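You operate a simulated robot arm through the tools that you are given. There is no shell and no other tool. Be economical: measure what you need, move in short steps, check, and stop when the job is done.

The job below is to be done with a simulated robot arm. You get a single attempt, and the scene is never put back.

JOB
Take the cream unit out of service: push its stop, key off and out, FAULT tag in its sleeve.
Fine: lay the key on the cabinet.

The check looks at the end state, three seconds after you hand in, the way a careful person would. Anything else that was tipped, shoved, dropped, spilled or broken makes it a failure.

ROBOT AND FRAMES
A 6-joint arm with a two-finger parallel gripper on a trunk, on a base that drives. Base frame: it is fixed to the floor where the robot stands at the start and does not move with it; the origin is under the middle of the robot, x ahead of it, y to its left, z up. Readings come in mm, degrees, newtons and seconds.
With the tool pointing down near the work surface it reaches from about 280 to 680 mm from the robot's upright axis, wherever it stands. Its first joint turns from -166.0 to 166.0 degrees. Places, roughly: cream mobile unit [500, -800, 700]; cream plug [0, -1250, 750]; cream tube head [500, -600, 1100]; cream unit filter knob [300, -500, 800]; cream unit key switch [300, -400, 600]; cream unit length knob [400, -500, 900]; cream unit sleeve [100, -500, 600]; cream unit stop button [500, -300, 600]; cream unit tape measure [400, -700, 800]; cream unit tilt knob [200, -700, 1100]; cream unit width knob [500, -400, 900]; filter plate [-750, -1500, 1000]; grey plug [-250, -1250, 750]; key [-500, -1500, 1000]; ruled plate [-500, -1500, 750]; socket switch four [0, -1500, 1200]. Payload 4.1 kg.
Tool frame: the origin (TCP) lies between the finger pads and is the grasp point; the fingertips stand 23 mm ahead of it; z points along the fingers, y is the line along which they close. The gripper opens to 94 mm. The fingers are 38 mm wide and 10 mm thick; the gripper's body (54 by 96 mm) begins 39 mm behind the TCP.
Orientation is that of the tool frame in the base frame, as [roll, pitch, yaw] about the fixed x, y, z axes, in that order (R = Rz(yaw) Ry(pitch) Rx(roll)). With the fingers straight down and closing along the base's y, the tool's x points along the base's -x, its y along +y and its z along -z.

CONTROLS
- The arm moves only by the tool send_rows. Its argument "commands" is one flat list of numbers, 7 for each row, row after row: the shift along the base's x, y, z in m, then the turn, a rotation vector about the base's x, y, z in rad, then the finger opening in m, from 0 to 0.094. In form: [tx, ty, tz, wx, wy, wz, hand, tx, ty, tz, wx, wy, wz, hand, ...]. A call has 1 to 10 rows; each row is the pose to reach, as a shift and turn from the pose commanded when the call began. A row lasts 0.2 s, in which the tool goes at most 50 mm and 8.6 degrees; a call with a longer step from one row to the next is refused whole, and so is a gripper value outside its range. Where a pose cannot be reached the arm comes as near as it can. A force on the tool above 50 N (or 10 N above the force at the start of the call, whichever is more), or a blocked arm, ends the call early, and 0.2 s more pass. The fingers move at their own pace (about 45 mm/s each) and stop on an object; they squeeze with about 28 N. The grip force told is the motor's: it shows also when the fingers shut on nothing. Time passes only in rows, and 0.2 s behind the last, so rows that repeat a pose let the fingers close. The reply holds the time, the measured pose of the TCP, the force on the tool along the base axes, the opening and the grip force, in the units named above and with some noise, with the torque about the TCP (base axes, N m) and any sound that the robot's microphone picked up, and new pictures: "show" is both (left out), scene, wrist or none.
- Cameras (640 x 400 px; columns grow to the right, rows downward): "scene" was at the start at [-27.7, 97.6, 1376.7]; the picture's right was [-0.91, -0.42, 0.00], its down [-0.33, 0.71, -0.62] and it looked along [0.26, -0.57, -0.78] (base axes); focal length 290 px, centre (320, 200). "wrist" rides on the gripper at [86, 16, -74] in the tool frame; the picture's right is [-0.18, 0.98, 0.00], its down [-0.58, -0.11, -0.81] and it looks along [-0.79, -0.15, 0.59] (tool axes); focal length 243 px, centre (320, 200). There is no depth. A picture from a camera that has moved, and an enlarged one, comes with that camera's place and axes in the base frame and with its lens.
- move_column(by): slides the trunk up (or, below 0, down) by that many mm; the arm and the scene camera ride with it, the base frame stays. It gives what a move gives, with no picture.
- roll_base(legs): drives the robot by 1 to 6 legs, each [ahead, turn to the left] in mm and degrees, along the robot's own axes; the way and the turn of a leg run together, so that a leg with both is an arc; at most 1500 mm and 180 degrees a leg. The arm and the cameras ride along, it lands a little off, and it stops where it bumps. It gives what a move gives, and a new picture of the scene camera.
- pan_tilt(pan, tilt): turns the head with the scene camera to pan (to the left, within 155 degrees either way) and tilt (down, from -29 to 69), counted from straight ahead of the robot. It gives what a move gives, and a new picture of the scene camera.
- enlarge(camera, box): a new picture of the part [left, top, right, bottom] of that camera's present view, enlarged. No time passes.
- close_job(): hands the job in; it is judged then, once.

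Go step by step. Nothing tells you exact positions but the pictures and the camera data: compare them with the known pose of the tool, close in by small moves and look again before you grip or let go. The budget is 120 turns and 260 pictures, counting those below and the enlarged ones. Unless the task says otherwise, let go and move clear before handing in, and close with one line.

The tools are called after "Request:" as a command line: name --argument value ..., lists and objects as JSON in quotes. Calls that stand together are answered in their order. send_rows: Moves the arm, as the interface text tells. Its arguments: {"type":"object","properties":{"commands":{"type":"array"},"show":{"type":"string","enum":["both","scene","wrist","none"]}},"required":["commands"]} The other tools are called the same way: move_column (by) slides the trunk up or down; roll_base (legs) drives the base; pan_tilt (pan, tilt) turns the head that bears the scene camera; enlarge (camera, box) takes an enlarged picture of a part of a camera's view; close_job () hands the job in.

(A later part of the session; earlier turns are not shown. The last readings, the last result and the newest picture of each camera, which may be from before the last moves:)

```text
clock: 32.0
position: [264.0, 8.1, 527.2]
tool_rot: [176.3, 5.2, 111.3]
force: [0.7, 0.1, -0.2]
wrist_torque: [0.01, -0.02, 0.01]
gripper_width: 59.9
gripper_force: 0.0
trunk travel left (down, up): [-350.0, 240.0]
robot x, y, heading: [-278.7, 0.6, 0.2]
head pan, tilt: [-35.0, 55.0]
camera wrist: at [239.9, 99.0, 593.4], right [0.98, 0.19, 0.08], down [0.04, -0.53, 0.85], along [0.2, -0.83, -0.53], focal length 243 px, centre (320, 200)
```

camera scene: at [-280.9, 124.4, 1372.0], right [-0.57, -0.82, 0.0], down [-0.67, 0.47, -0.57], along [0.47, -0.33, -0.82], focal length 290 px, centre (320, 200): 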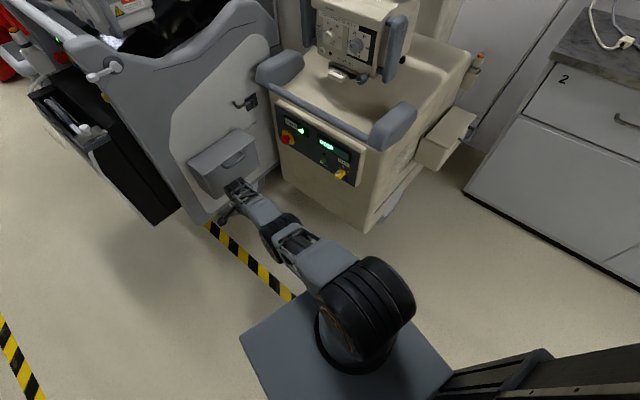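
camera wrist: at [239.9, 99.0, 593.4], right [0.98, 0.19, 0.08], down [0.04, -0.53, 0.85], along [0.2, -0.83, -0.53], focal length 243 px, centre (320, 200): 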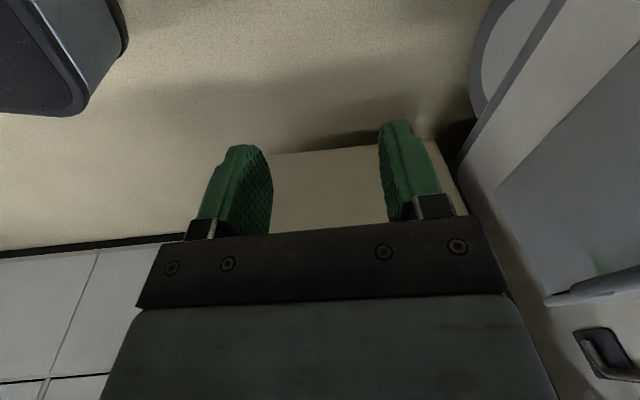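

The arm is free again. Lifting it, then looking at the unit's side for the sleeve.

Request:
send_rows --commands '[0, 0, 0.05, 0, 0, 0.1, 0.06, 0, 0, 0.1, 0, 0, 0.2, 0.06, 0, 0, 0.15, 0, 0, 0.3, 0.06, 0, 0, 0.2, 0, 0, 0.4, 0.06, -0.02, 0, 0.25, 0, 0, 0.5, 0.06, -0.04, 0, 0.28, 0, 0, 0.6, 0.06]' --show "none"

Request:
pan_tilt --pan -60 --tilt 45

Request:
enlarge --camera "scene" --box '[150, 80, 406, 240]'

```text
refused: row 5 steps farther than a row can; nothing moved
```

```text
clock: 32.9
position: [263.7, 8.6, 525.7]
tool_rot: [176.2, 5.2, 111.4]
force: [0.2, -1.9, 0.3]
wrist_torque: [0.0, 0.01, 0.04]
gripper_width: 60.1
gripper_force: 0.0
trunk travel left (down, up): [-350.0, 240.0]
robot x, y, heading: [-279.5, -5.7, 0.4]
head pan, tilt: [-60.0, 45.0]
camera scene: at [-299.1, 95.1, 1385.4], right [-0.86, -0.5, 0.0], down [-0.36, 0.61, -0.71], along [0.36, -0.61, -0.71], focal length 290 px, centre (320, 200)
```

scene: 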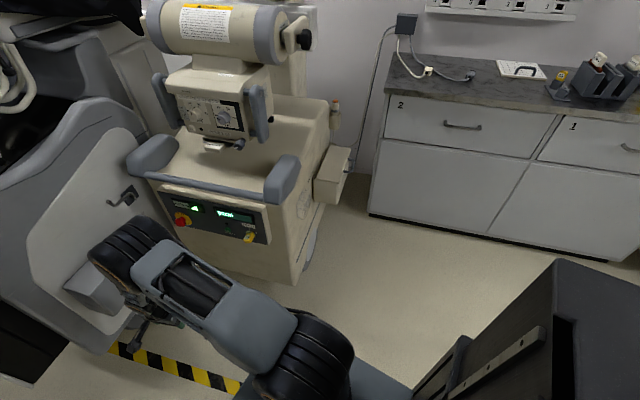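

```text
2.50 times, centred on (278, 160) of scene
camera zoom: at [-299.1, 95.1, 1385.4], right [-0.86, -0.5, 0.0], down [-0.36, 0.61, -0.71], along [0.36, -0.61, -0.71], focal length 726 px, centre (425, 300)
```

zoom: 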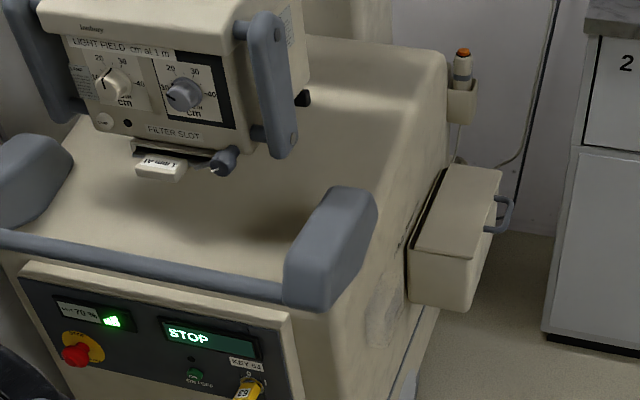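

A clear sleeve appears on the unit's right flank, ahead of the box. Lifting the arm, then driving round to face the panel squarely.

Request:
send_rows --commands '[0, 0, 0.05, 0, 0, 0.1, 0.06, 0, 0, 0.1, 0, 0, 0.2, 0.06, 0, 0, 0.15, 0, 0, 0.3, 0.06, 0, 0, 0.2, 0, 0, 0.4, 0.06, -0.02, 0, 0.24, 0, 0, 0.5, 0.06, -0.04, 0, 0.28, 0, 0, 0.6, 0.06]' --show "none"

Request:
roll_base --legs '[[0, 40], [440, 0]]'

Request:
pan_tilt --pan -110 --tilt 50

```text
clock: 34.3
position: [221.3, 6.8, 808.4]
tool_rot: [176.3, 5.1, 145.8]
force: [1.2, -0.1, 0.4]
wrist_torque: [0.0, 0.0, 0.03]
gripper_width: 59.8
gripper_force: 0.1
trunk travel left (down, up): [-350.0, 240.0]
robot x, y, heading: [-278.9, 1.9, 0.4]
head pan, tilt: [-60.0, 45.0]
```

```text
clock: 38.8
position: [454.5, 602.6, 809.2]
tool_rot: [176.3, 5.2, -175.4]
force: [0.6, -0.1, 0.9]
wrist_torque: [-0.02, -0.02, -0.02]
gripper_width: 60.0
gripper_force: 0.1
trunk travel left (down, up): [-350.0, 240.0]
robot x, y, heading: [68.6, 282.0, 39.0]
head pan, tilt: [-60.0, 45.0]
camera scene: at [-7.3, 344.5, 1385.5], right [-0.36, -0.93, 0.0], down [-0.66, 0.25, -0.71], along [0.66, -0.25, -0.71], focal length 290 px, centre (320, 200)
```

scene: 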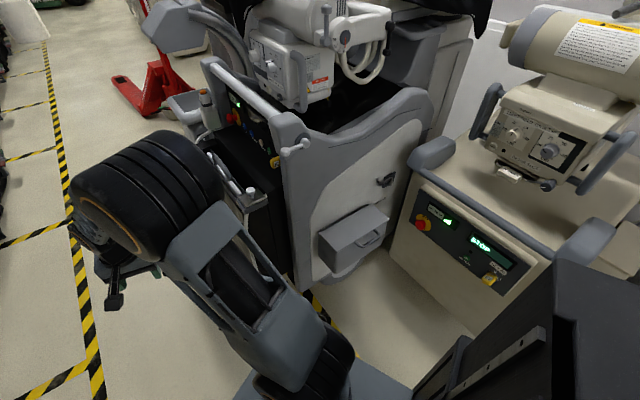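

```text
clock: 40.0
position: [455.2, 602.8, 807.5]
tool_rot: [176.4, 5.2, -175.4]
force: [-0.1, 0.4, 0.1]
wrist_torque: [0.05, 0.0, -0.02]
gripper_width: 59.8
gripper_force: 0.0
trunk travel left (down, up): [-350.0, 240.0]
robot x, y, heading: [67.7, 283.9, 39.0]
head pan, tilt: [-110.0, 50.0]
camera scene: at [-57.9, 300.8, 1378.6], right [-0.94, -0.33, 0.0], down [-0.25, 0.72, -0.64], along [0.21, -0.61, -0.77], focal length 290 px, centre (320, 200)
```

scene: 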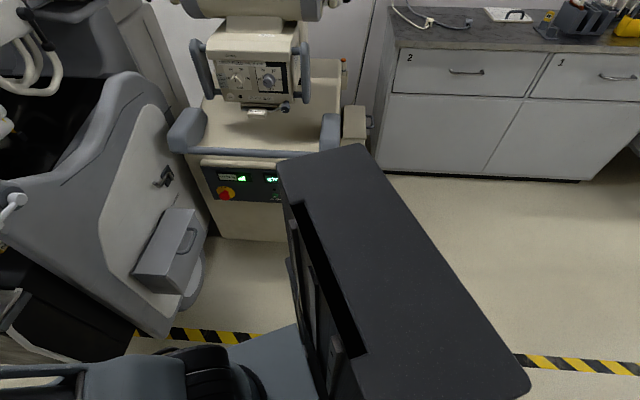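

The trunk hides the key from here. I'll tuck the arm in and turn the robot to face the panel.

Request:
send_rows --commands '[-0.035, -0.03, 0.02, 0, 0, 0, 0.06, -0.07, -0.06, 0.04, 0, 0, 0, 0.06, -0.1, -0.085, 0.06, 0, 0, 0, 0.06]' --show "none"

Request:
roll_base --legs '[[0, -111]]'

Request:
pan_tilt --pan 15 --tilt 50

```text
refused: row 1 steps farther than a row can; nothing moved
```

```text
clock: 42.7
position: [565.8, 243.1, 806.1]
tool_rot: [176.5, 4.9, 140.5]
force: [0.0, -0.4, -0.1]
wrist_torque: [-0.02, -0.02, 0.02]
gripper_width: 60.1
gripper_force: 0.0
trunk travel left (down, up): [-350.0, 240.0]
robot x, y, heading: [65.1, 281.3, -5.6]
head pan, tilt: [-110.0, 50.0]
stopped in leg 1: the robot was blocked; the commanded pose is now the measured one
camera scene: at [-10.2, 386.9, 1378.4], right [-0.9, 0.43, 0.0], down [0.33, 0.69, -0.64], along [-0.28, -0.58, -0.77], focal length 290 px, centre (320, 200)
```

scene: 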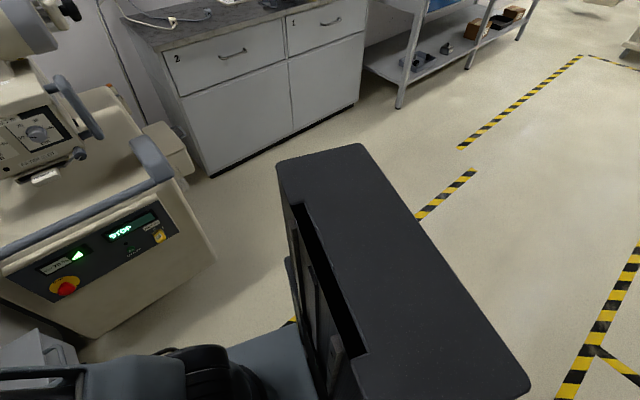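

```text
clock: 44.7
position: [564.6, 242.4, 809.4]
tool_rot: [176.5, 5.1, 140.3]
force: [0.2, -0.4, 0.1]
wrist_torque: [0.01, 0.03, 0.01]
gripper_width: 59.9
gripper_force: 0.1
trunk travel left (down, up): [-350.0, 240.0]
robot x, y, heading: [69.9, 278.7, -6.2]
head pan, tilt: [15.0, 50.0]
camera scene: at [98.9, 469.4, 1378.2], right [0.16, -0.99, 0.0], down [-0.76, -0.12, -0.64], along [0.64, 0.1, -0.77], focal length 290 px, centre (320, 200)
```

scene: 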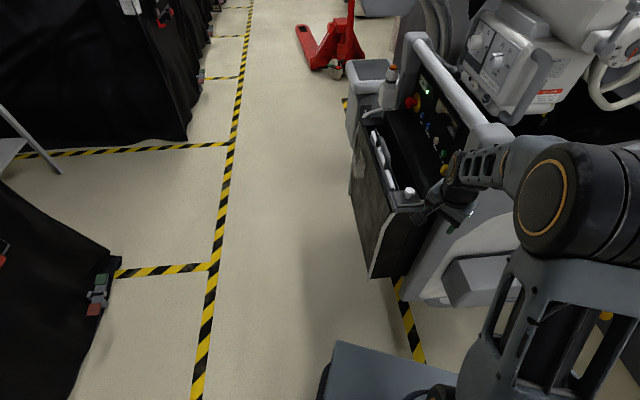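

The tuck move was refused and the turn bumped the arm against the grey unit. I'll look closely before backing off.

Request:
enlarge --camera "scene" --box '[340, 60, 580, 280]'

Request:
enlarge --camera "wrist" --box '[0, 0, 640, 400]'

```text
1.82 times, centred on (460, 170) of scene
camera zoom: at [98.9, 469.4, 1378.2], right [0.16, -0.99, 0.0], down [-0.76, -0.12, -0.64], along [0.64, 0.1, -0.77], focal length 528 px, centre (66, 254)
```

zoom: 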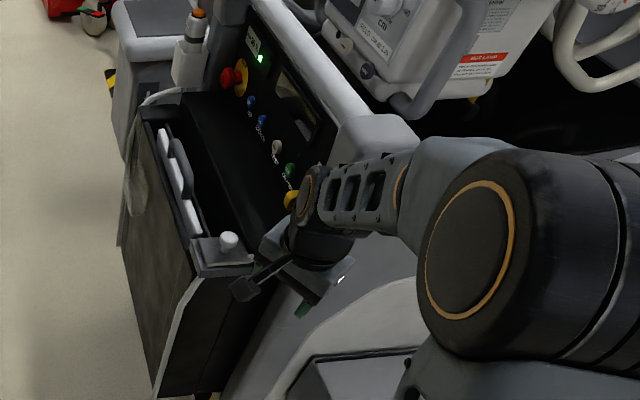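

```text
1.00 times, centred on (320, 200) of wrist
camera zoom: at [499.7, 310.4, 874.7], right [0.76, 0.64, 0.08], down [0.29, -0.45, 0.85], along [0.58, -0.62, -0.53], focal length 243 px, centre (320, 200)
```

zoom: 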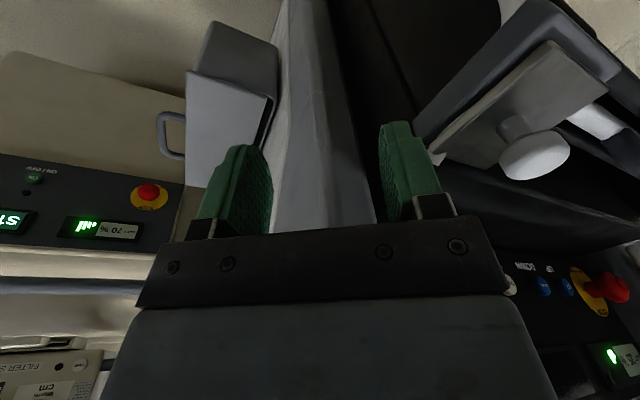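

The wrist seems to rest against the grey unit's flank. Turning back out a little.

Request:
roll_base --legs '[[0, 20]]'

Request:
enlarge --camera "scene" --box '[340, 60, 640, 280]'

```text
clock: 46.2
position: [551.2, 409.6, 806.9]
tool_rot: [176.6, 4.9, 159.9]
force: [-0.1, 0.1, -0.3]
wrist_torque: [0.01, -0.02, 0.04]
gripper_width: 60.1
gripper_force: 0.0
trunk travel left (down, up): [-350.0, 240.0]
robot x, y, heading: [72.0, 283.3, 13.6]
head pan, tilt: [15.0, 50.0]
camera scene: at [38.0, 467.2, 1378.5], right [0.48, -0.88, 0.0], down [-0.67, -0.37, -0.64], along [0.56, 0.31, -0.77], focal length 290 px, centre (320, 200)
```

scene: 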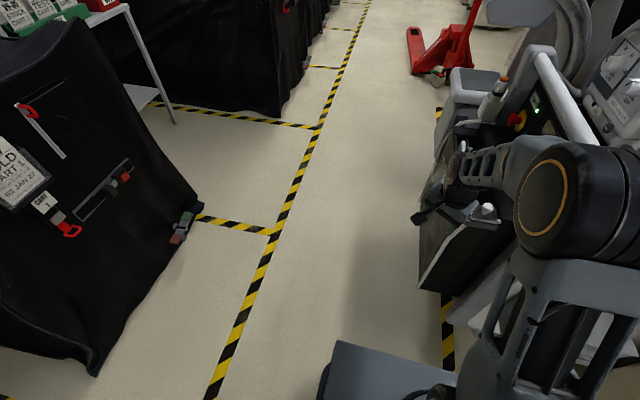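

```text
1.82 times, centred on (490, 170) of scene
camera zoom: at [38.0, 467.2, 1378.5], right [0.48, -0.88, 0.0], down [-0.67, -0.37, -0.64], along [0.56, 0.31, -0.77], focal length 528 px, centre (11, 254)
```

zoom: 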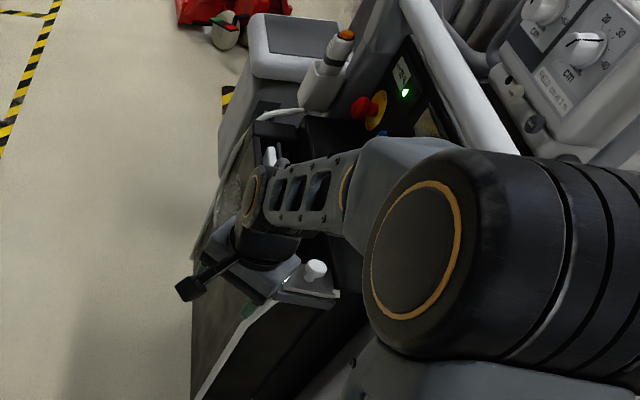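

Clear. Now lift and tuck the arm inward.

Request:
send_rows --commands '[0, 0, 0.045, 0, 0, 0, 0.06, -0.02, -0.005, 0.085, 0, 0, 0, 0.06, -0.06, -0.016, 0.1, 0, 0, 0, 0.06, -0.1, -0.027, 0.1, 0, 0, 0, 0.06, -0.14, -0.037, 0.1, 0, 0, 0, 0.06, -0.18, -0.048, 0.1, 0, 0, 0, 0.06]' --show "scene"

```text
clock: 47.6
position: [373.0, 363.9, 907.9]
tool_rot: [176.6, 4.7, 160.0]
force: [0.6, -0.4, 0.1]
wrist_torque: [-0.02, -0.02, -0.01]
gripper_width: 59.9
gripper_force: 0.0
trunk travel left (down, up): [-350.0, 240.0]
robot x, y, heading: [71.8, 284.9, 13.5]
head pan, tilt: [15.0, 50.0]
camera scene: at [38.2, 467.2, 1378.6], right [0.48, -0.88, 0.0], down [-0.67, -0.37, -0.64], along [0.56, 0.31, -0.77], focal length 290 px, centre (320, 200)
```

scene: 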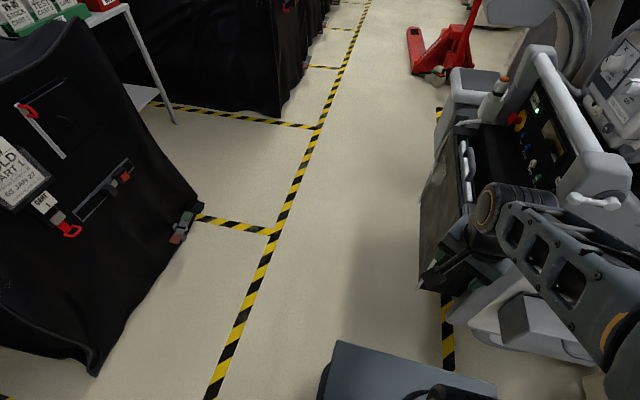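

Tucked. Turning right toward the panel in one leg.

Request:
roll_base --legs '[[0, -85]]'

```text
clock: 51.5
position: [187.4, -9.2, 906.9]
tool_rot: [176.5, 4.8, 77.3]
force: [0.6, 0.3, -0.7]
wrist_torque: [0.01, -0.01, 0.0]
gripper_width: 59.9
gripper_force: 0.0
trunk travel left (down, up): [-350.0, 240.0]
robot x, y, heading: [65.4, 284.2, -68.9]
head pan, tilt: [15.0, 50.0]
camera scene: at [247.2, 335.8, 1378.6], right [-0.81, -0.59, 0.0], down [-0.45, 0.62, -0.64], along [0.38, -0.52, -0.77], focal length 290 px, centre (320, 200)
```

scene: 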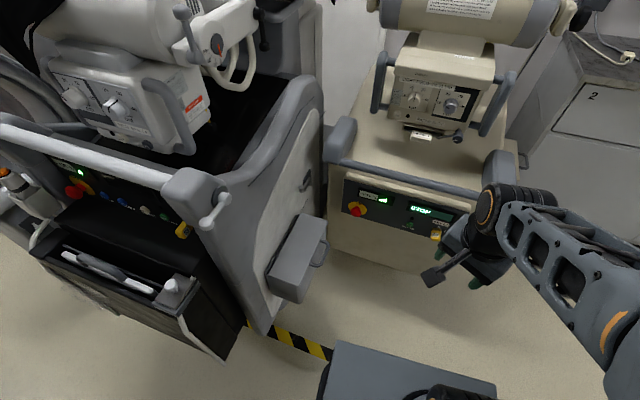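

Facing the panel now; the stop and key are straight ahead. I'll bring the tool level toward the key at a stand-off.

Request:
send_rows --commands '[0, -0.01, -0.02, -0.14, -0.041, 0, 0.06, 0, -0.02, -0.05, -0.28, -0.082, 0, 0.06, 0, -0.03, -0.085, -0.42, -0.123, 0, 0.06, 0, -0.04, -0.12, -0.56, -0.164, 0, 0.06, 0, -0.05, -0.16, -0.7, -0.205, 0, 0.06, 0, -0.06, -0.2, -0.84, -0.246, 0, 0.06, 0.005, -0.08, -0.23, -0.98, -0.287, 0, 0.06, 0.01, -0.1, -0.26, -1.12, -0.328, 0, 0.06, 0.015, -0.12, -0.29, -1.26, -0.369, 0, 0.06, 0.016, -0.14, -0.31, -1.4, -0.41, 0, 0.06]' --show "both"

```text
clock: 53.7
position: [200.4, -148.9, 596.6]
tool_rot: [90.8, 61.0, 17.8]
force: [0.9, -0.2, 0.0]
wrist_torque: [0.02, 0.0, -0.01]
gripper_width: 60.1
gripper_force: 0.2
out of reach, approached as far as the arm can: row 2, 3, 4, 5, 6, 7
trunk travel left (down, up): [-350.0, 240.0]
robot x, y, heading: [68.5, 283.1, -68.8]
head pan, tilt: [15.0, 50.0]
camera scene: at [247.2, 335.9, 1378.6], right [-0.81, -0.59, 0.0], down [-0.45, 0.62, -0.64], along [0.38, -0.52, -0.77], focal length 290 px, centre (320, 200)
camera wrist: at [231.8, -62.6, 528.4], right [0.74, 0.22, 0.64], down [-0.6, 0.66, 0.46], along [-0.32, -0.72, 0.62], focal length 243 px, centre (320, 200)
```

scene: 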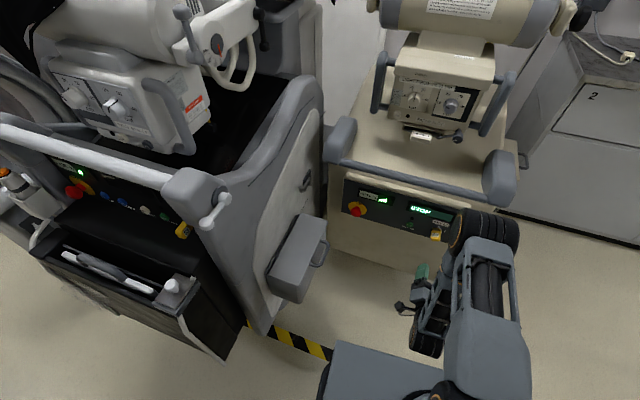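
wrist: 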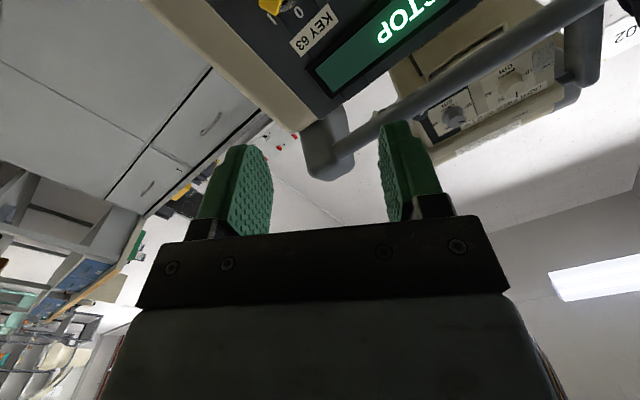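

Level and reachable. Now roll to φ≈60° and approach to ~90 mm from the bow.

Request:
send_rows --commands '[0.004, -0.02, -0.015, 0.041, -0.129, 0, 0.06, 0.008, -0.04, -0.03, 0.081, -0.258, 0, 0.06, 0.012, -0.06, -0.045, 0.122, -0.387, 0, 0.06, 0.016, -0.08, -0.045, 0.162, -0.515, 0, 0.06]' --show "both"

Request:
enlarge --camera "scene" --box '[380, 180, 500, 255]'

```text
clock: 54.7
position: [219.2, -230.0, 553.1]
tool_rot: [90.8, 29.9, 17.7]
force: [-0.1, -0.1, -0.5]
wrist_torque: [-0.02, -0.02, 0.0]
gripper_width: 59.8
gripper_force: 0.1
trunk travel left (down, up): [-350.0, 240.0]
robot x, y, heading: [66.8, 283.7, -69.1]
head pan, tilt: [15.0, 50.0]
camera scene: at [247.2, 335.7, 1378.6], right [-0.81, -0.59, 0.0], down [-0.45, 0.62, -0.64], along [0.38, -0.52, -0.77], focal length 290 px, centre (320, 200)
camera wrist: at [274.3, -134.5, 524.7], right [0.32, 0.09, 0.94], down [-0.77, 0.6, 0.2], along [-0.55, -0.79, 0.26], focal length 243 px, centre (320, 200)
```

scene: 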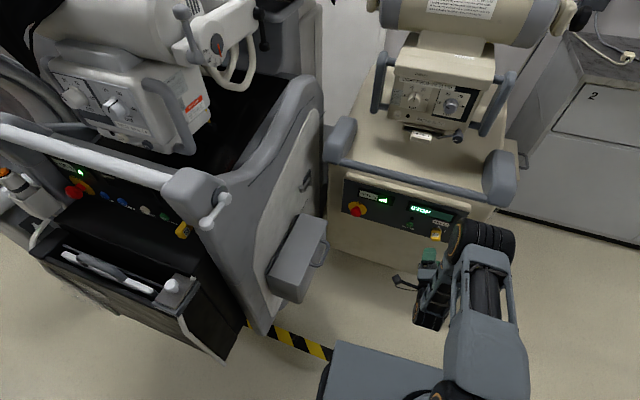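
wrist: 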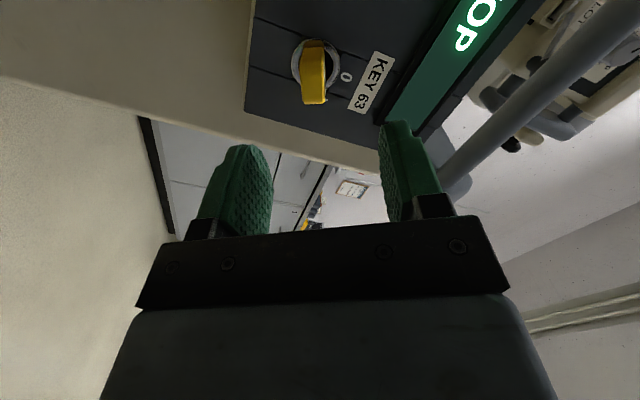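

```text
5.33 times, centred on (440, 218) of scene
camera zoom: at [247.2, 335.7, 1378.6], right [-0.81, -0.59, 0.0], down [-0.45, 0.62, -0.64], along [0.38, -0.52, -0.77], focal length 1549 px, centre (-320, 107)
```

zoom: 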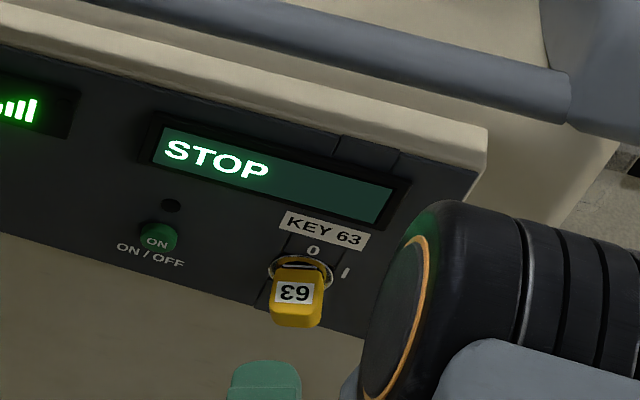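

Bow end ≈(244,−315,548), aligned with the pads but ~5 mm off along the closing line. Correcting and advancing most of the way.

Request:
send_rows --commands '[-0.0024, -0.0008, -0.0043, 0, 0, 0, 0.06, 0.007, -0.03, -0.0043, 0, 0, 0, 0.06, 0.016, -0.058, -0.0043, 0, 0, 0, 0.06]' --show "both"

Request:
enlarge --camera "scene" --box '[400, 200, 480, 250]'

```text
clock: 55.5
position: [233.3, -286.8, 548.7]
tool_rot: [90.8, 30.0, 17.6]
force: [-0.5, -0.4, 0.1]
wrist_torque: [0.01, -0.02, 0.0]
gripper_width: 59.7
gripper_force: 0.1
trunk travel left (down, up): [-350.0, 240.0]
robot x, y, heading: [66.0, 283.2, -69.3]
head pan, tilt: [15.0, 50.0]
camera scene: at [247.2, 335.8, 1378.6], right [-0.81, -0.59, 0.0], down [-0.45, 0.62, -0.64], along [0.38, -0.52, -0.77], focal length 290 px, centre (320, 200)
camera wrist: at [288.6, -191.6, 518.8], right [0.32, 0.09, 0.94], down [-0.77, 0.6, 0.21], along [-0.55, -0.79, 0.26], focal length 243 px, centre (320, 200)
```

scene: 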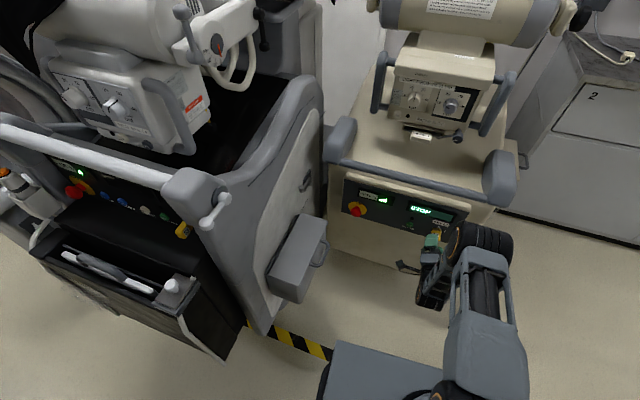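
wrist: 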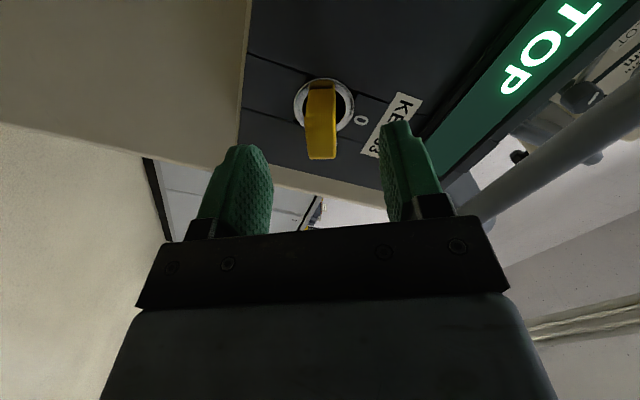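

```text
8.00 times, centred on (440, 225) of scene
camera zoom: at [247.2, 335.8, 1378.6], right [-0.81, -0.59, 0.0], down [-0.45, 0.62, -0.64], along [0.38, -0.52, -0.77], focal length 2324 px, centre (-640, 0)
```

zoom: 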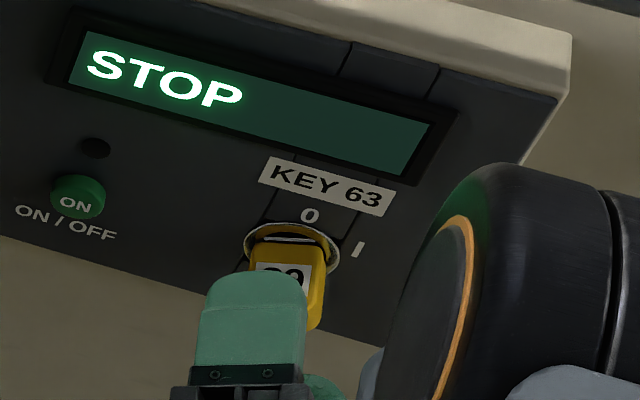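

Centred on the bow; advancing 32 mm and closing.

Request:
send_rows --commands '[0.005, -0.0155, 0, 0, 0, 0, 0.06, 0.0097, -0.0305, 0, 0, 0, 0.06, 0.0097, -0.0305, 0, 0, 0, 0.03, 0.0097, -0.0305, 0, 0, 0, 0.008, 0.0097, -0.0305, 0, 0, 0, 0.008]' --show "both"

Request:
enlarge --camera "scene" --box '[400, 200, 480, 250]'

```text
refused: commands must hold 7 numbers for each row
```

```text
8.00 times, centred on (440, 225) of scene
camera zoom: at [247.2, 335.8, 1378.6], right [-0.81, -0.59, 0.0], down [-0.45, 0.62, -0.64], along [0.38, -0.52, -0.77], focal length 2324 px, centre (-640, 0)
```

zoom: 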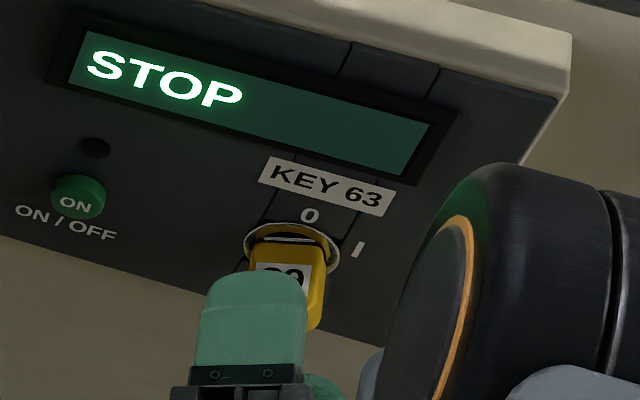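

A row was one number short; resending.

Request:
send_rows --commands '[0.005, -0.0155, 0, 0, 0, 0, 0.06, 0.0097, -0.0305, 0, 0, 0, 0, 0.06, 0.0097, -0.0305, 0, 0, 0, 0, 0.03, 0.0097, -0.0305, 0, 0, 0, 0, 0.008, 0.0097, -0.0305, 0, 0, 0, 0, 0.008]' --show "both"

Request:
enlarge --camera "scene" --box '[400, 200, 480, 250]'

```text
clock: 56.7
position: [243.7, -318.6, 548.4]
tool_rot: [90.6, 30.0, 17.7]
force: [2.3, 0.1, 3.2]
wrist_torque: [-0.1, -0.05, 0.06]
gripper_width: 15.3
gripper_force: 28.0
trunk travel left (down, up): [-350.0, 240.0]
robot x, y, heading: [63.8, 282.2, -68.9]
head pan, tilt: [15.0, 50.0]
camera scene: at [247.3, 336.1, 1378.6], right [-0.81, -0.59, 0.0], down [-0.45, 0.62, -0.64], along [0.38, -0.52, -0.77], focal length 290 px, centre (320, 200)
camera wrist: at [300.2, -222.3, 518.6], right [0.32, 0.09, 0.94], down [-0.77, 0.6, 0.2], along [-0.55, -0.79, 0.26], focal length 243 px, centre (320, 200)
```

scene: 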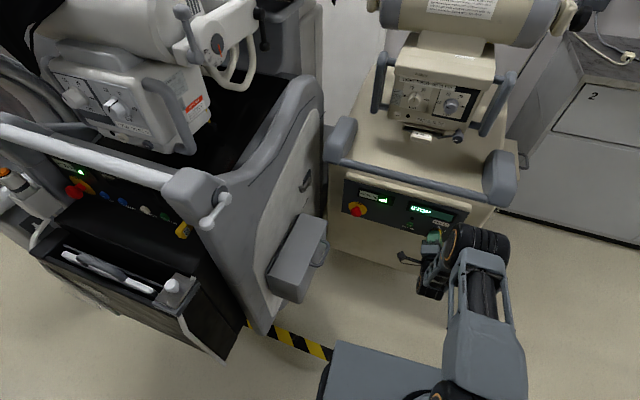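
wrist: 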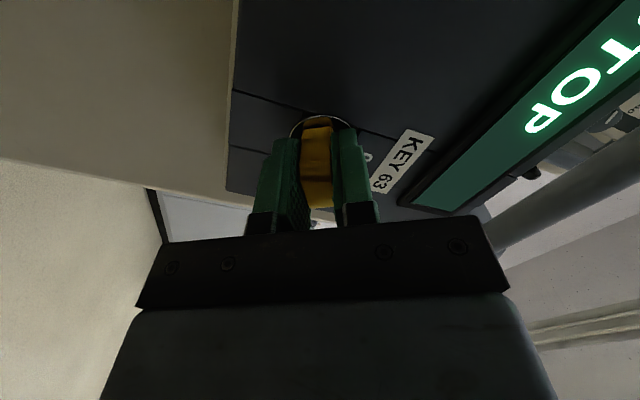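

```text
8.00 times, centred on (440, 225) of scene
camera zoom: at [247.3, 336.1, 1378.6], right [-0.81, -0.59, 0.0], down [-0.45, 0.62, -0.64], along [0.38, -0.52, -0.77], focal length 2324 px, centre (-640, 0)
```

zoom: 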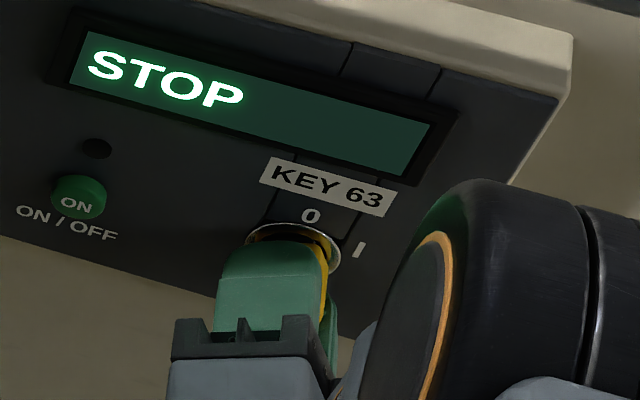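

Gripped the bow (15 mm). Turning it back 60° toward "0".

Request:
send_rows --commands '[0, 0, 0, -0.0398, 0.1248, 0, 0.008, 0, 0, 0, -0.0795, 0.2495, 0, 0.008, 0, 0, 0, -0.1193, 0.3743, 0, 0.008, 0, 0, 0, -0.159, 0.499, 0, 0.008, 0, 0, 0, -0.1988, 0.6238, 0, 0.008, 0, 0, 0, -0.2385, 0.7485, 0, 0.008, 0, 0, 0, -0.2783, 0.8733, 0, 0.008, 0, 0, 0, -0.318, 0.998, 0, 0.008]' --show "both"

Request:
enlarge --camera "scene" --box '[400, 200, 480, 250]'

```text
clock: 58.5
position: [242.5, -318.2, 546.3]
tool_rot: [-156.2, 89.8, 130.5]
force: [-12.8, 7.1, -6.1]
wrist_torque: [0.4, 0.09, -0.51]
gripper_width: 15.2
gripper_force: 27.9
trunk travel left (down, up): [-350.0, 240.0]
robot x, y, heading: [71.0, 286.1, -69.3]
head pan, tilt: [15.0, 50.0]
camera scene: at [246.6, 335.3, 1378.6], right [-0.81, -0.59, 0.0], down [-0.45, 0.62, -0.64], along [0.38, -0.52, -0.77], focal length 290 px, centre (320, 200)
camera wrist: at [235.1, -243.0, 459.4], right [0.94, 0.28, 0.18], down [-0.34, 0.74, 0.58], along [0.03, -0.61, 0.79], focal length 243 px, centre (320, 200)
```

scene: 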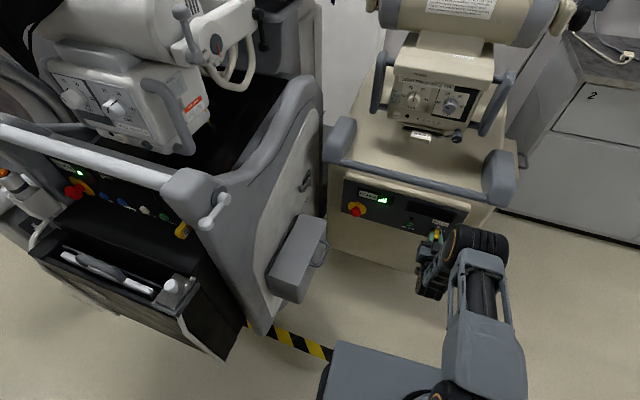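
wrist: 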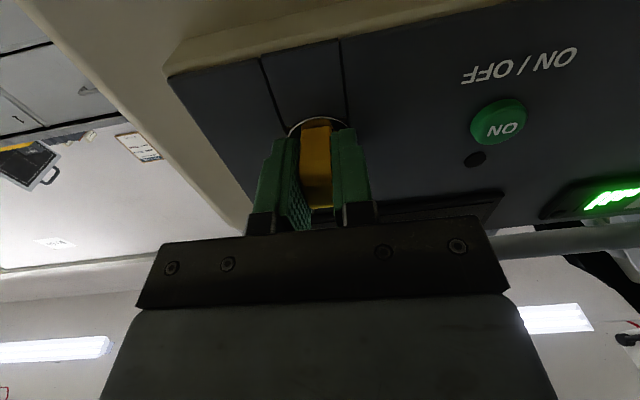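

```text
8.00 times, centred on (440, 225) of scene
camera zoom: at [246.6, 335.3, 1378.6], right [-0.81, -0.59, 0.0], down [-0.45, 0.62, -0.64], along [0.38, -0.52, -0.77], focal length 2324 px, centre (-640, 0)
```

zoom: 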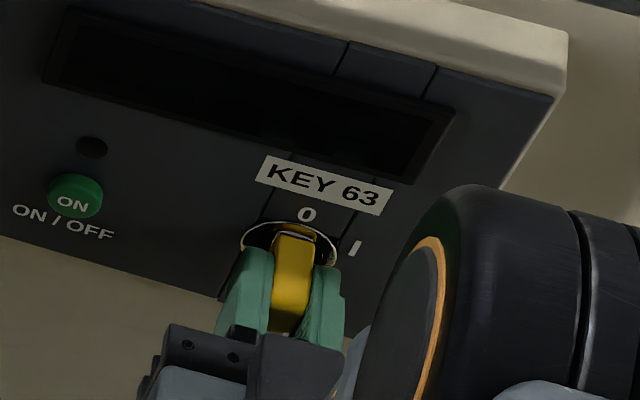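

Display is dark and the key stands at 0. Pulling straight out.

Request:
send_rows --commands '[-0.003, 0.0095, 0, 0, 0, 0, 0.008, -0.0061, 0.0191, 0, 0, 0, 0, 0.008, -0.0091, 0.0286, 0, 0, 0, 0, 0.008, -0.0122, 0.0381, 0, 0, 0, 0, 0.008, -0.0182, 0.0572, 0, 0, 0, 0, 0.008, -0.0243, 0.0762, 0, 0, 0, 0, 0.008, -0.036, 0.114, 0, 0, 0, 0, 0.008]' --show "both"

Request:
enlarge --camera "scene" --box '[390, 190, 486, 250]'

```text
clock: 60.1
position: [208.8, -205.2, 546.7]
tool_rot: [-58.2, 89.9, -131.2]
force: [-0.3, 0.9, -0.6]
wrist_torque: [0.01, -0.01, -0.05]
gripper_width: 15.2
gripper_force: 28.0
trunk travel left (down, up): [-350.0, 240.0]
robot x, y, heading: [66.4, 280.0, -68.8]
head pan, tilt: [15.0, 50.0]
camera scene: at [247.2, 335.6, 1378.6], right [-0.81, -0.59, 0.0], down [-0.45, 0.62, -0.64], along [0.38, -0.52, -0.77], focal length 290 px, centre (320, 200)
camera wrist: at [200.9, -129.6, 459.2], right [0.94, 0.29, 0.18], down [-0.34, 0.74, 0.58], along [0.03, -0.61, 0.79], focal length 243 px, centre (320, 200)
```

scene: 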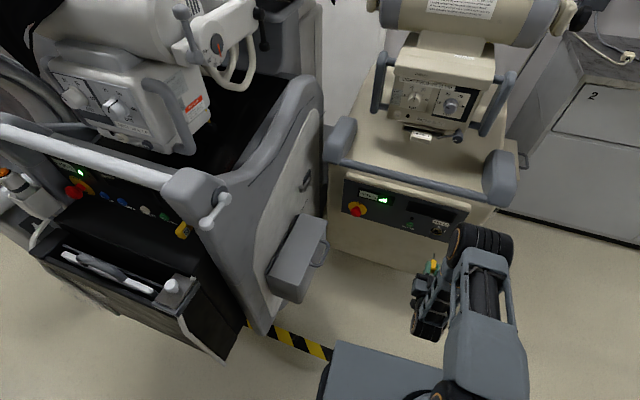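
wrist: 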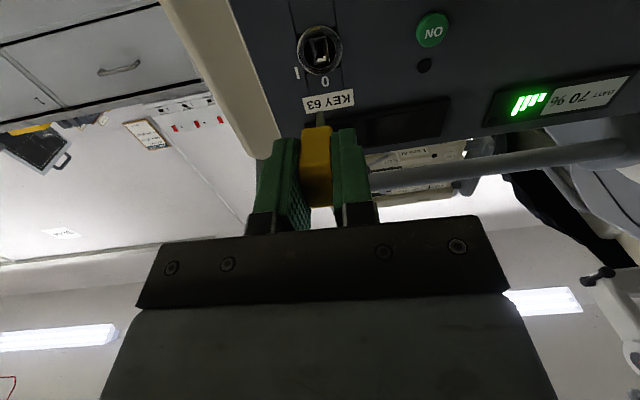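

```text
6.67 times, centred on (438, 220) of scene
camera zoom: at [247.2, 335.6, 1378.6], right [-0.81, -0.59, 0.0], down [-0.45, 0.62, -0.64], along [0.38, -0.52, -0.77], focal length 1936 px, centre (-467, 67)
```

zoom: 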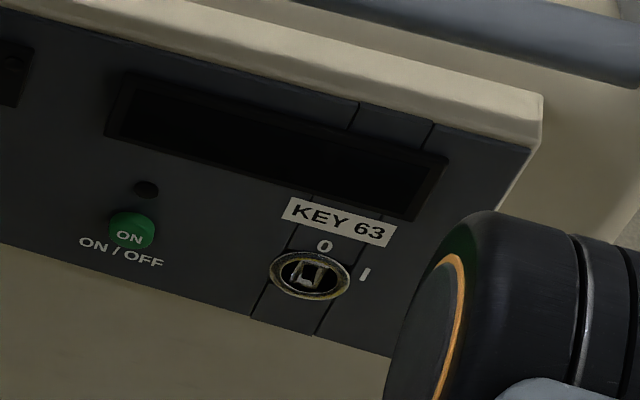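

Key is out. I'll back off, raise the column, and drive toward the cabinet in a clear line right of the unit.

Request:
roll_base --legs '[[-100, 0], [0, -44], [700, 0]]'

```text
clock: 66.8
position: [-484.7, -723.4, 545.1]
tool_rot: [22.3, 90.0, -94.4]
force: [0.1, -0.9, -1.2]
wrist_torque: [-0.02, 0.01, -0.01]
gripper_width: 15.2
gripper_force: 27.6
trunk travel left (down, up): [-350.0, 240.0]
robot x, y, heading: [-246.6, -274.2, -112.8]
head pan, tilt: [15.0, 50.0]
camera scene: at [-82.8, -360.4, 1378.6], right [-0.99, 0.14, 0.0], down [0.1, 0.76, -0.64], along [-0.09, -0.64, -0.77], focal length 290 px, centre (320, 200)
```

scene: 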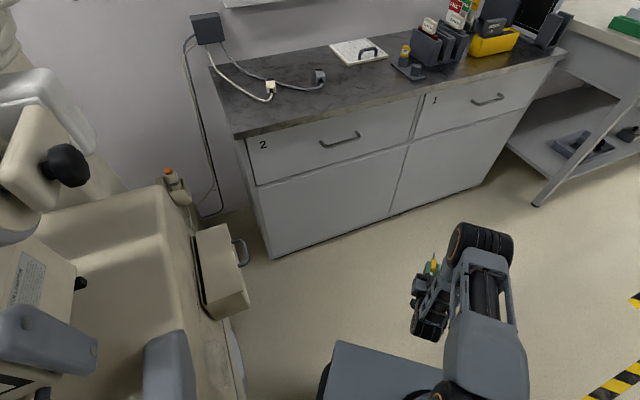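

Request:
enlarge --camera "scene" --box '[380, 0, 540, 100]'

Request:
enlarge --camera "scene" --box '[140, 160, 280, 400]'

Request:
move_column --by 240

```text
4.00 times, centred on (460, 50) of scene
camera zoom: at [-82.8, -360.4, 1378.6], right [-0.99, 0.14, 0.0], down [0.1, 0.76, -0.64], along [-0.09, -0.64, -0.77], focal length 1162 px, centre (-240, 800)
```

zoom: 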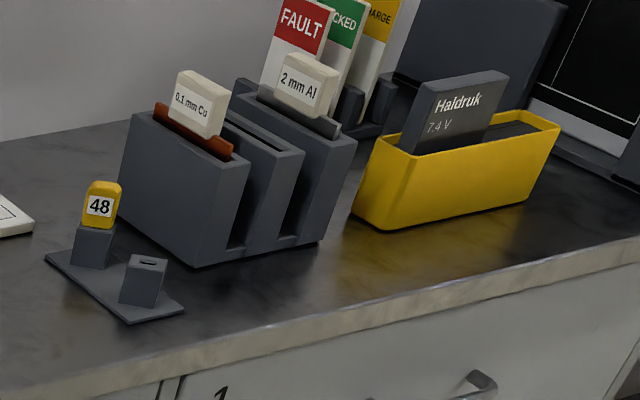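

```text
1.67 times, centred on (210, 280) of scene
camera zoom: at [-82.8, -360.4, 1378.6], right [-0.99, 0.14, 0.0], down [0.1, 0.76, -0.64], along [-0.09, -0.64, -0.77], focal length 484 px, centre (503, 67)
```

zoom: 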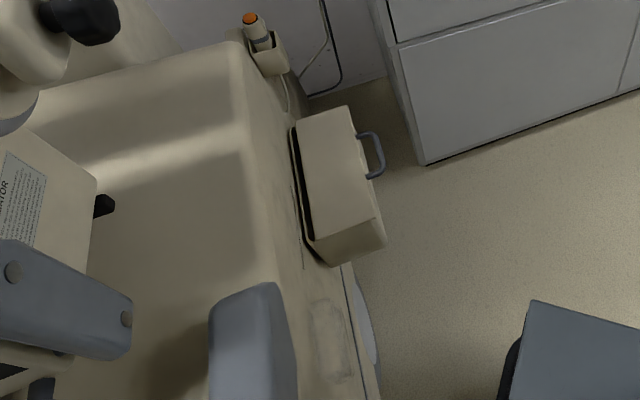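

```text
clock: 69.3
position: [-485.4, -724.0, 785.6]
tool_rot: [23.5, 90.0, -93.5]
force: [-0.1, 0.1, -0.8]
wrist_torque: [0.02, 0.0, 0.0]
gripper_width: 14.8
gripper_force: 28.1
trunk travel left (down, up): [-590.0, 0.0]
robot x, y, heading: [-248.4, -276.4, -112.9]
head pan, tilt: [15.0, 50.0]
```

The cabinet (top z≈800) is yawed like the unit, ~15.5°; FAULT tag label is near (−886,−1773,940), and free top space is near (−420,−1385). Raising the arm, then driving to the cabinet.

Request:
send_rows --commands '[0, 0, 0.045, 0, 0, 0, 0.008, 0, 0, 0.09, 0, 0, 0, 0.008, 0, 0, 0.135, 0, 0, 0, 0.008]' --show "none"

```text
clock: 70.1
position: [-484.4, -722.5, 920.2]
tool_rot: [-168.9, 89.9, 74.2]
force: [0.2, 0.7, -0.9]
wrist_torque: [-0.03, -0.01, 0.05]
gripper_width: 15.0
gripper_force: 28.1
trunk travel left (down, up): [-590.0, 0.0]
robot x, y, heading: [-253.5, -272.2, -112.8]
head pan, tilt: [15.0, 50.0]
```

Request:
roll_base --legs '[[0, -7], [630, 0], [0, 45]]'

```text
clock: 75.7
position: [-591.7, -1311.5, 918.4]
tool_rot: [-108.6, 89.0, 158.5]
force: [-2.5, 2.2, -3.0]
wrist_torque: [-0.75, 0.46, 0.23]
gripper_width: 15.1
gripper_force: 27.9
trunk travel left (down, up): [-590.0, 0.0]
robot x, y, heading: [-562.9, -809.5, -87.8]
head pan, tilt: [15.0, 50.0]
stopped in leg 3: the force on the tool passed its limit (the readings are from after the stop); the commanded pose is now the measured one
camera scene: at [-376.5, -815.8, 1618.6], right [-0.96, -0.3, 0.0], down [-0.23, 0.73, -0.64], along [0.19, -0.61, -0.77], focal length 290 px, centre (320, 200)
```

scene: 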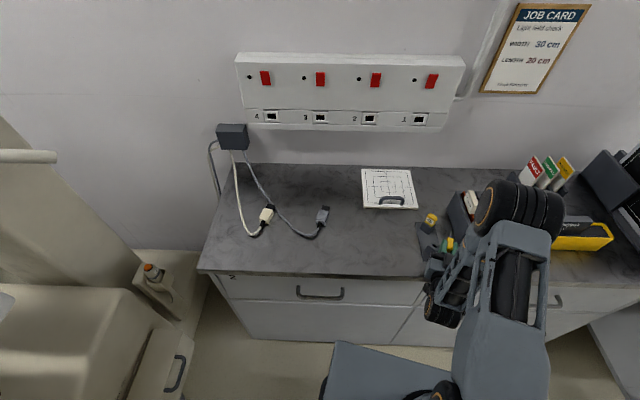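

The turn stopped: the held key/gripper touched something near the rack. Looking closely.

Request:
enlarge --camera "scene" --box '[380, 140, 620, 290]'

Request:
enlarge --camera "wrist" --box '[0, 0, 640, 400]'

```text
2.67 times, centred on (500, 215) of scene
camera zoom: at [-376.5, -815.8, 1618.6], right [-0.96, -0.3, 0.0], down [-0.23, 0.73, -0.64], along [0.19, -0.61, -0.77], focal length 774 px, centre (-160, 160)
```

zoom: 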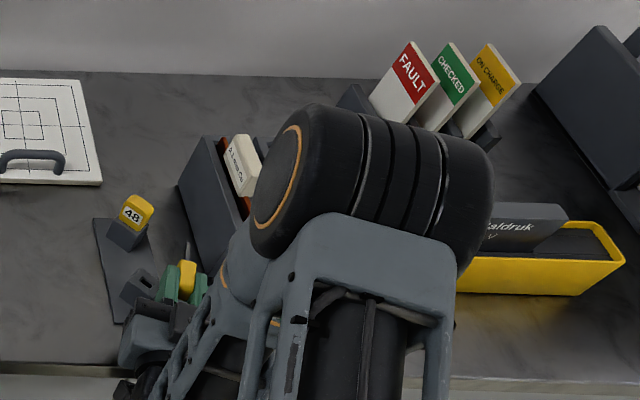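

```text
1.00 times, centred on (320, 200) of wrist
camera zoom: at [-575.1, -1239.3, 831.4], right [0.98, -0.05, 0.17], down [-0.06, 0.81, 0.59], along [-0.17, -0.59, 0.79], focal length 243 px, centre (320, 200)
```

zoom: 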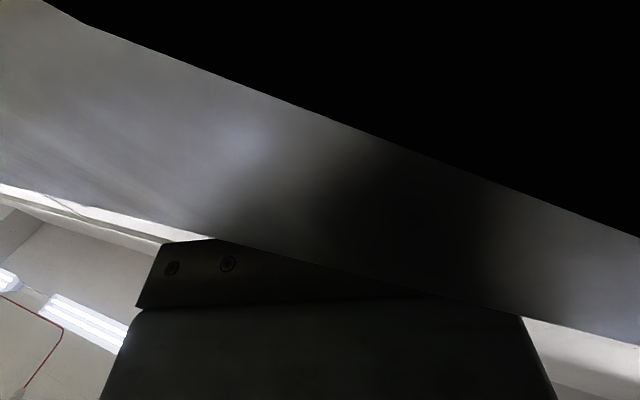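

The camera under the gripper has met the counter's front edge; nothing on top has moved. Lifting straight up.

Request:
send_rows --commands '[0, 0.005, 0.03, 0, 0, 0, 0.008, 0, 0.01, 0.07, 0, 0, 0, 0.008, 0, 0.01, 0.11, 0, 0, 0, 0.008, 0, 0.01, 0.15, 0, 0, 0, 0.008]' --show "both"

```text
clock: 76.0
position: [-592.2, -1311.1, 919.3]
tool_rot: [-131.0, 88.2, 136.0]
force: [-0.2, 0.8, -2.7]
wrist_torque: [-0.13, 0.02, 0.03]
gripper_width: 14.8
gripper_force: 27.9
trunk travel left (down, up): [-590.0, 0.0]
robot x, y, heading: [-564.2, -808.9, -87.8]
head pan, tilt: [15.0, 50.0]
stopped in row 1: the force on the tool passed its limit (the readings are from after the stop); the commanded pose is now the measured one
camera scene: at [-376.3, -816.9, 1618.5], right [-0.96, -0.3, 0.0], down [-0.23, 0.73, -0.64], along [0.19, -0.61, -0.77], focal length 290 px, centre (320, 200)
camera wrist: at [-575.4, -1236.5, 833.4], right [0.99, -0.06, 0.16], down [-0.05, 0.8, 0.6], along [-0.16, -0.6, 0.78], focal length 243 px, centre (320, 200)
```

scene: 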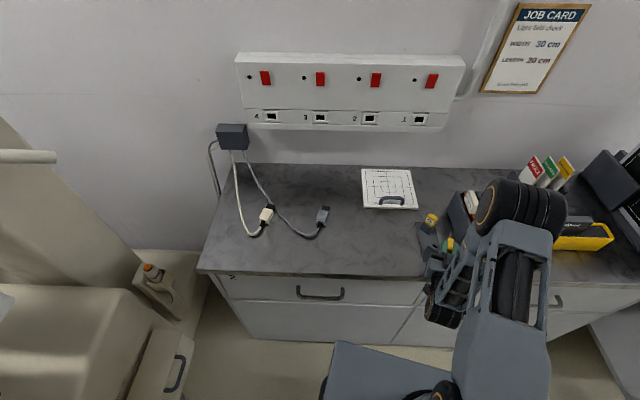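
wrist: 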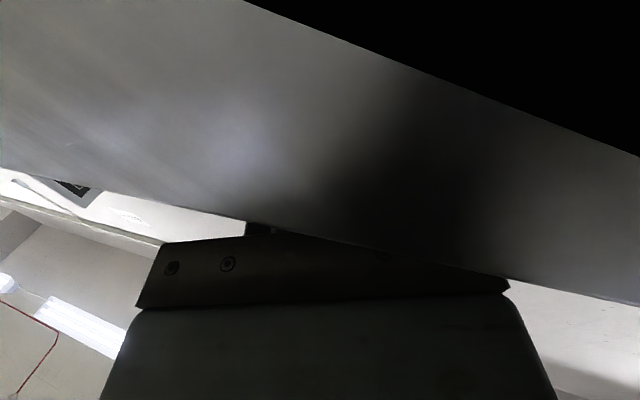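

The camera is caught below the counter lip. I'll withdraw horizontally away from the cabinet instead.

Request:
send_rows --commands '[-0.004, 0.015, 0, 0, 0, 0, 0.008, -0.008, 0.03, 0, 0, 0, 0, 0.008, -0.016, 0.06, 0, 0, 0, 0, 0.008]' --show "wrist"

```text
clock: 76.8
position: [-607.4, -1249.8, 917.7]
tool_rot: [-123.7, 88.4, 143.3]
force: [0.4, -0.1, 0.4]
wrist_torque: [-0.01, 0.01, 0.02]
gripper_width: 14.9
gripper_force: 28.3
trunk travel left (down, up): [-590.0, 0.0]
robot x, y, heading: [-563.6, -807.3, -87.9]
head pan, tilt: [15.0, 50.0]
camera wrist: at [-590.5, -1175.0, 832.7], right [0.99, -0.05, 0.16], down [-0.05, 0.8, 0.6], along [-0.16, -0.6, 0.79], focal length 243 px, centre (320, 200)
```

wrist: 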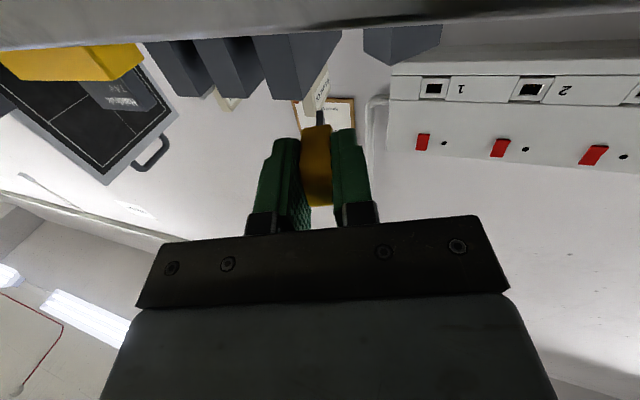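

Free. Re-triangulated, the counter top is at z≈862 with front edge further forward than I took it; FAULT label ≈(−828,−1659,970). I'll tilt the tool down 55°, lift, and go over free counter at about (−390,−1270).

Request:
send_rows --commands '[0.0, 0.01, 0.04, 0.137, -0.007, 0, 0.008, 0.02, 0.015, 0.08, 0.274, -0.014, 0, 0.008, 0.06, 0.015, 0.1, 0.411, -0.021, 0, 0.008, 0.1, 0.01, 0.1, 0.548, -0.027, 0, 0.008, 0.14, 0.0, 0.1, 0.685, -0.034, 0, 0.008, 0.18, -0.01, 0.1, 0.822, -0.041, 0, 0.008, 0.217, -0.02, 0.1, 0.96, -0.048, 0, 0.008]' --show "both"

```text
clock: 78.4
position: [-386.5, -1273.1, 1019.5]
tool_rot: [-179.0, 33.9, 88.9]
force: [0.1, 0.0, -0.1]
wrist_torque: [0.02, 0.0, 0.0]
gripper_width: 14.9
gripper_force: 27.4
out of reach, approached as far as the arm can: row 2, 3, 4
trunk travel left (down, up): [-590.0, 0.0]
robot x, y, heading: [-562.7, -810.4, -87.6]
head pan, tilt: [15.0, 50.0]
camera scene: at [-375.7, -816.2, 1618.5], right [-0.95, -0.3, 0.0], down [-0.23, 0.73, -0.64], along [0.19, -0.61, -0.77], focal length 290 px, centre (320, 200)
camera wrist: at [-368.9, -1160.5, 1032.8], right [0.98, -0.18, 0.09], down [-0.1, -0.03, 0.99], along [-0.18, -0.98, -0.05], focal length 243 px, centre (320, 200)
```

scene: 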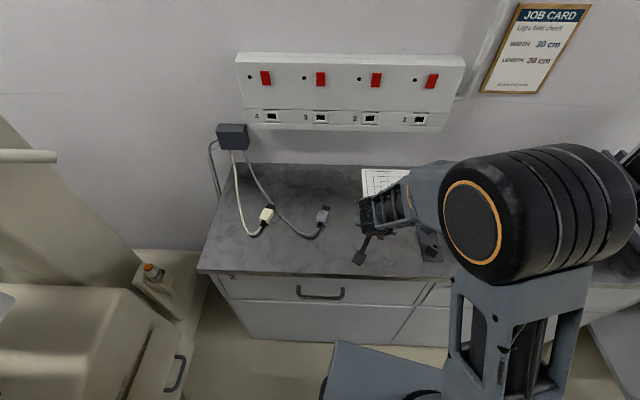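
wrist: 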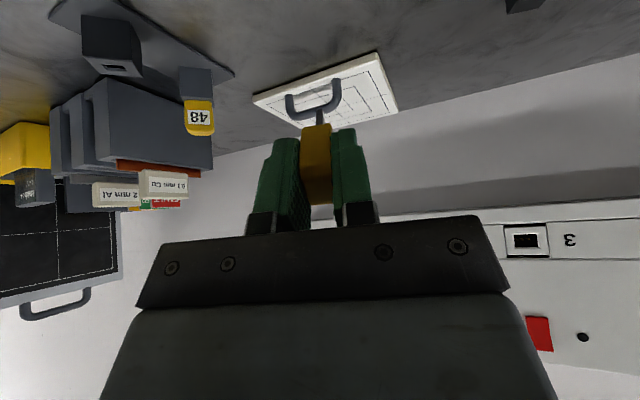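

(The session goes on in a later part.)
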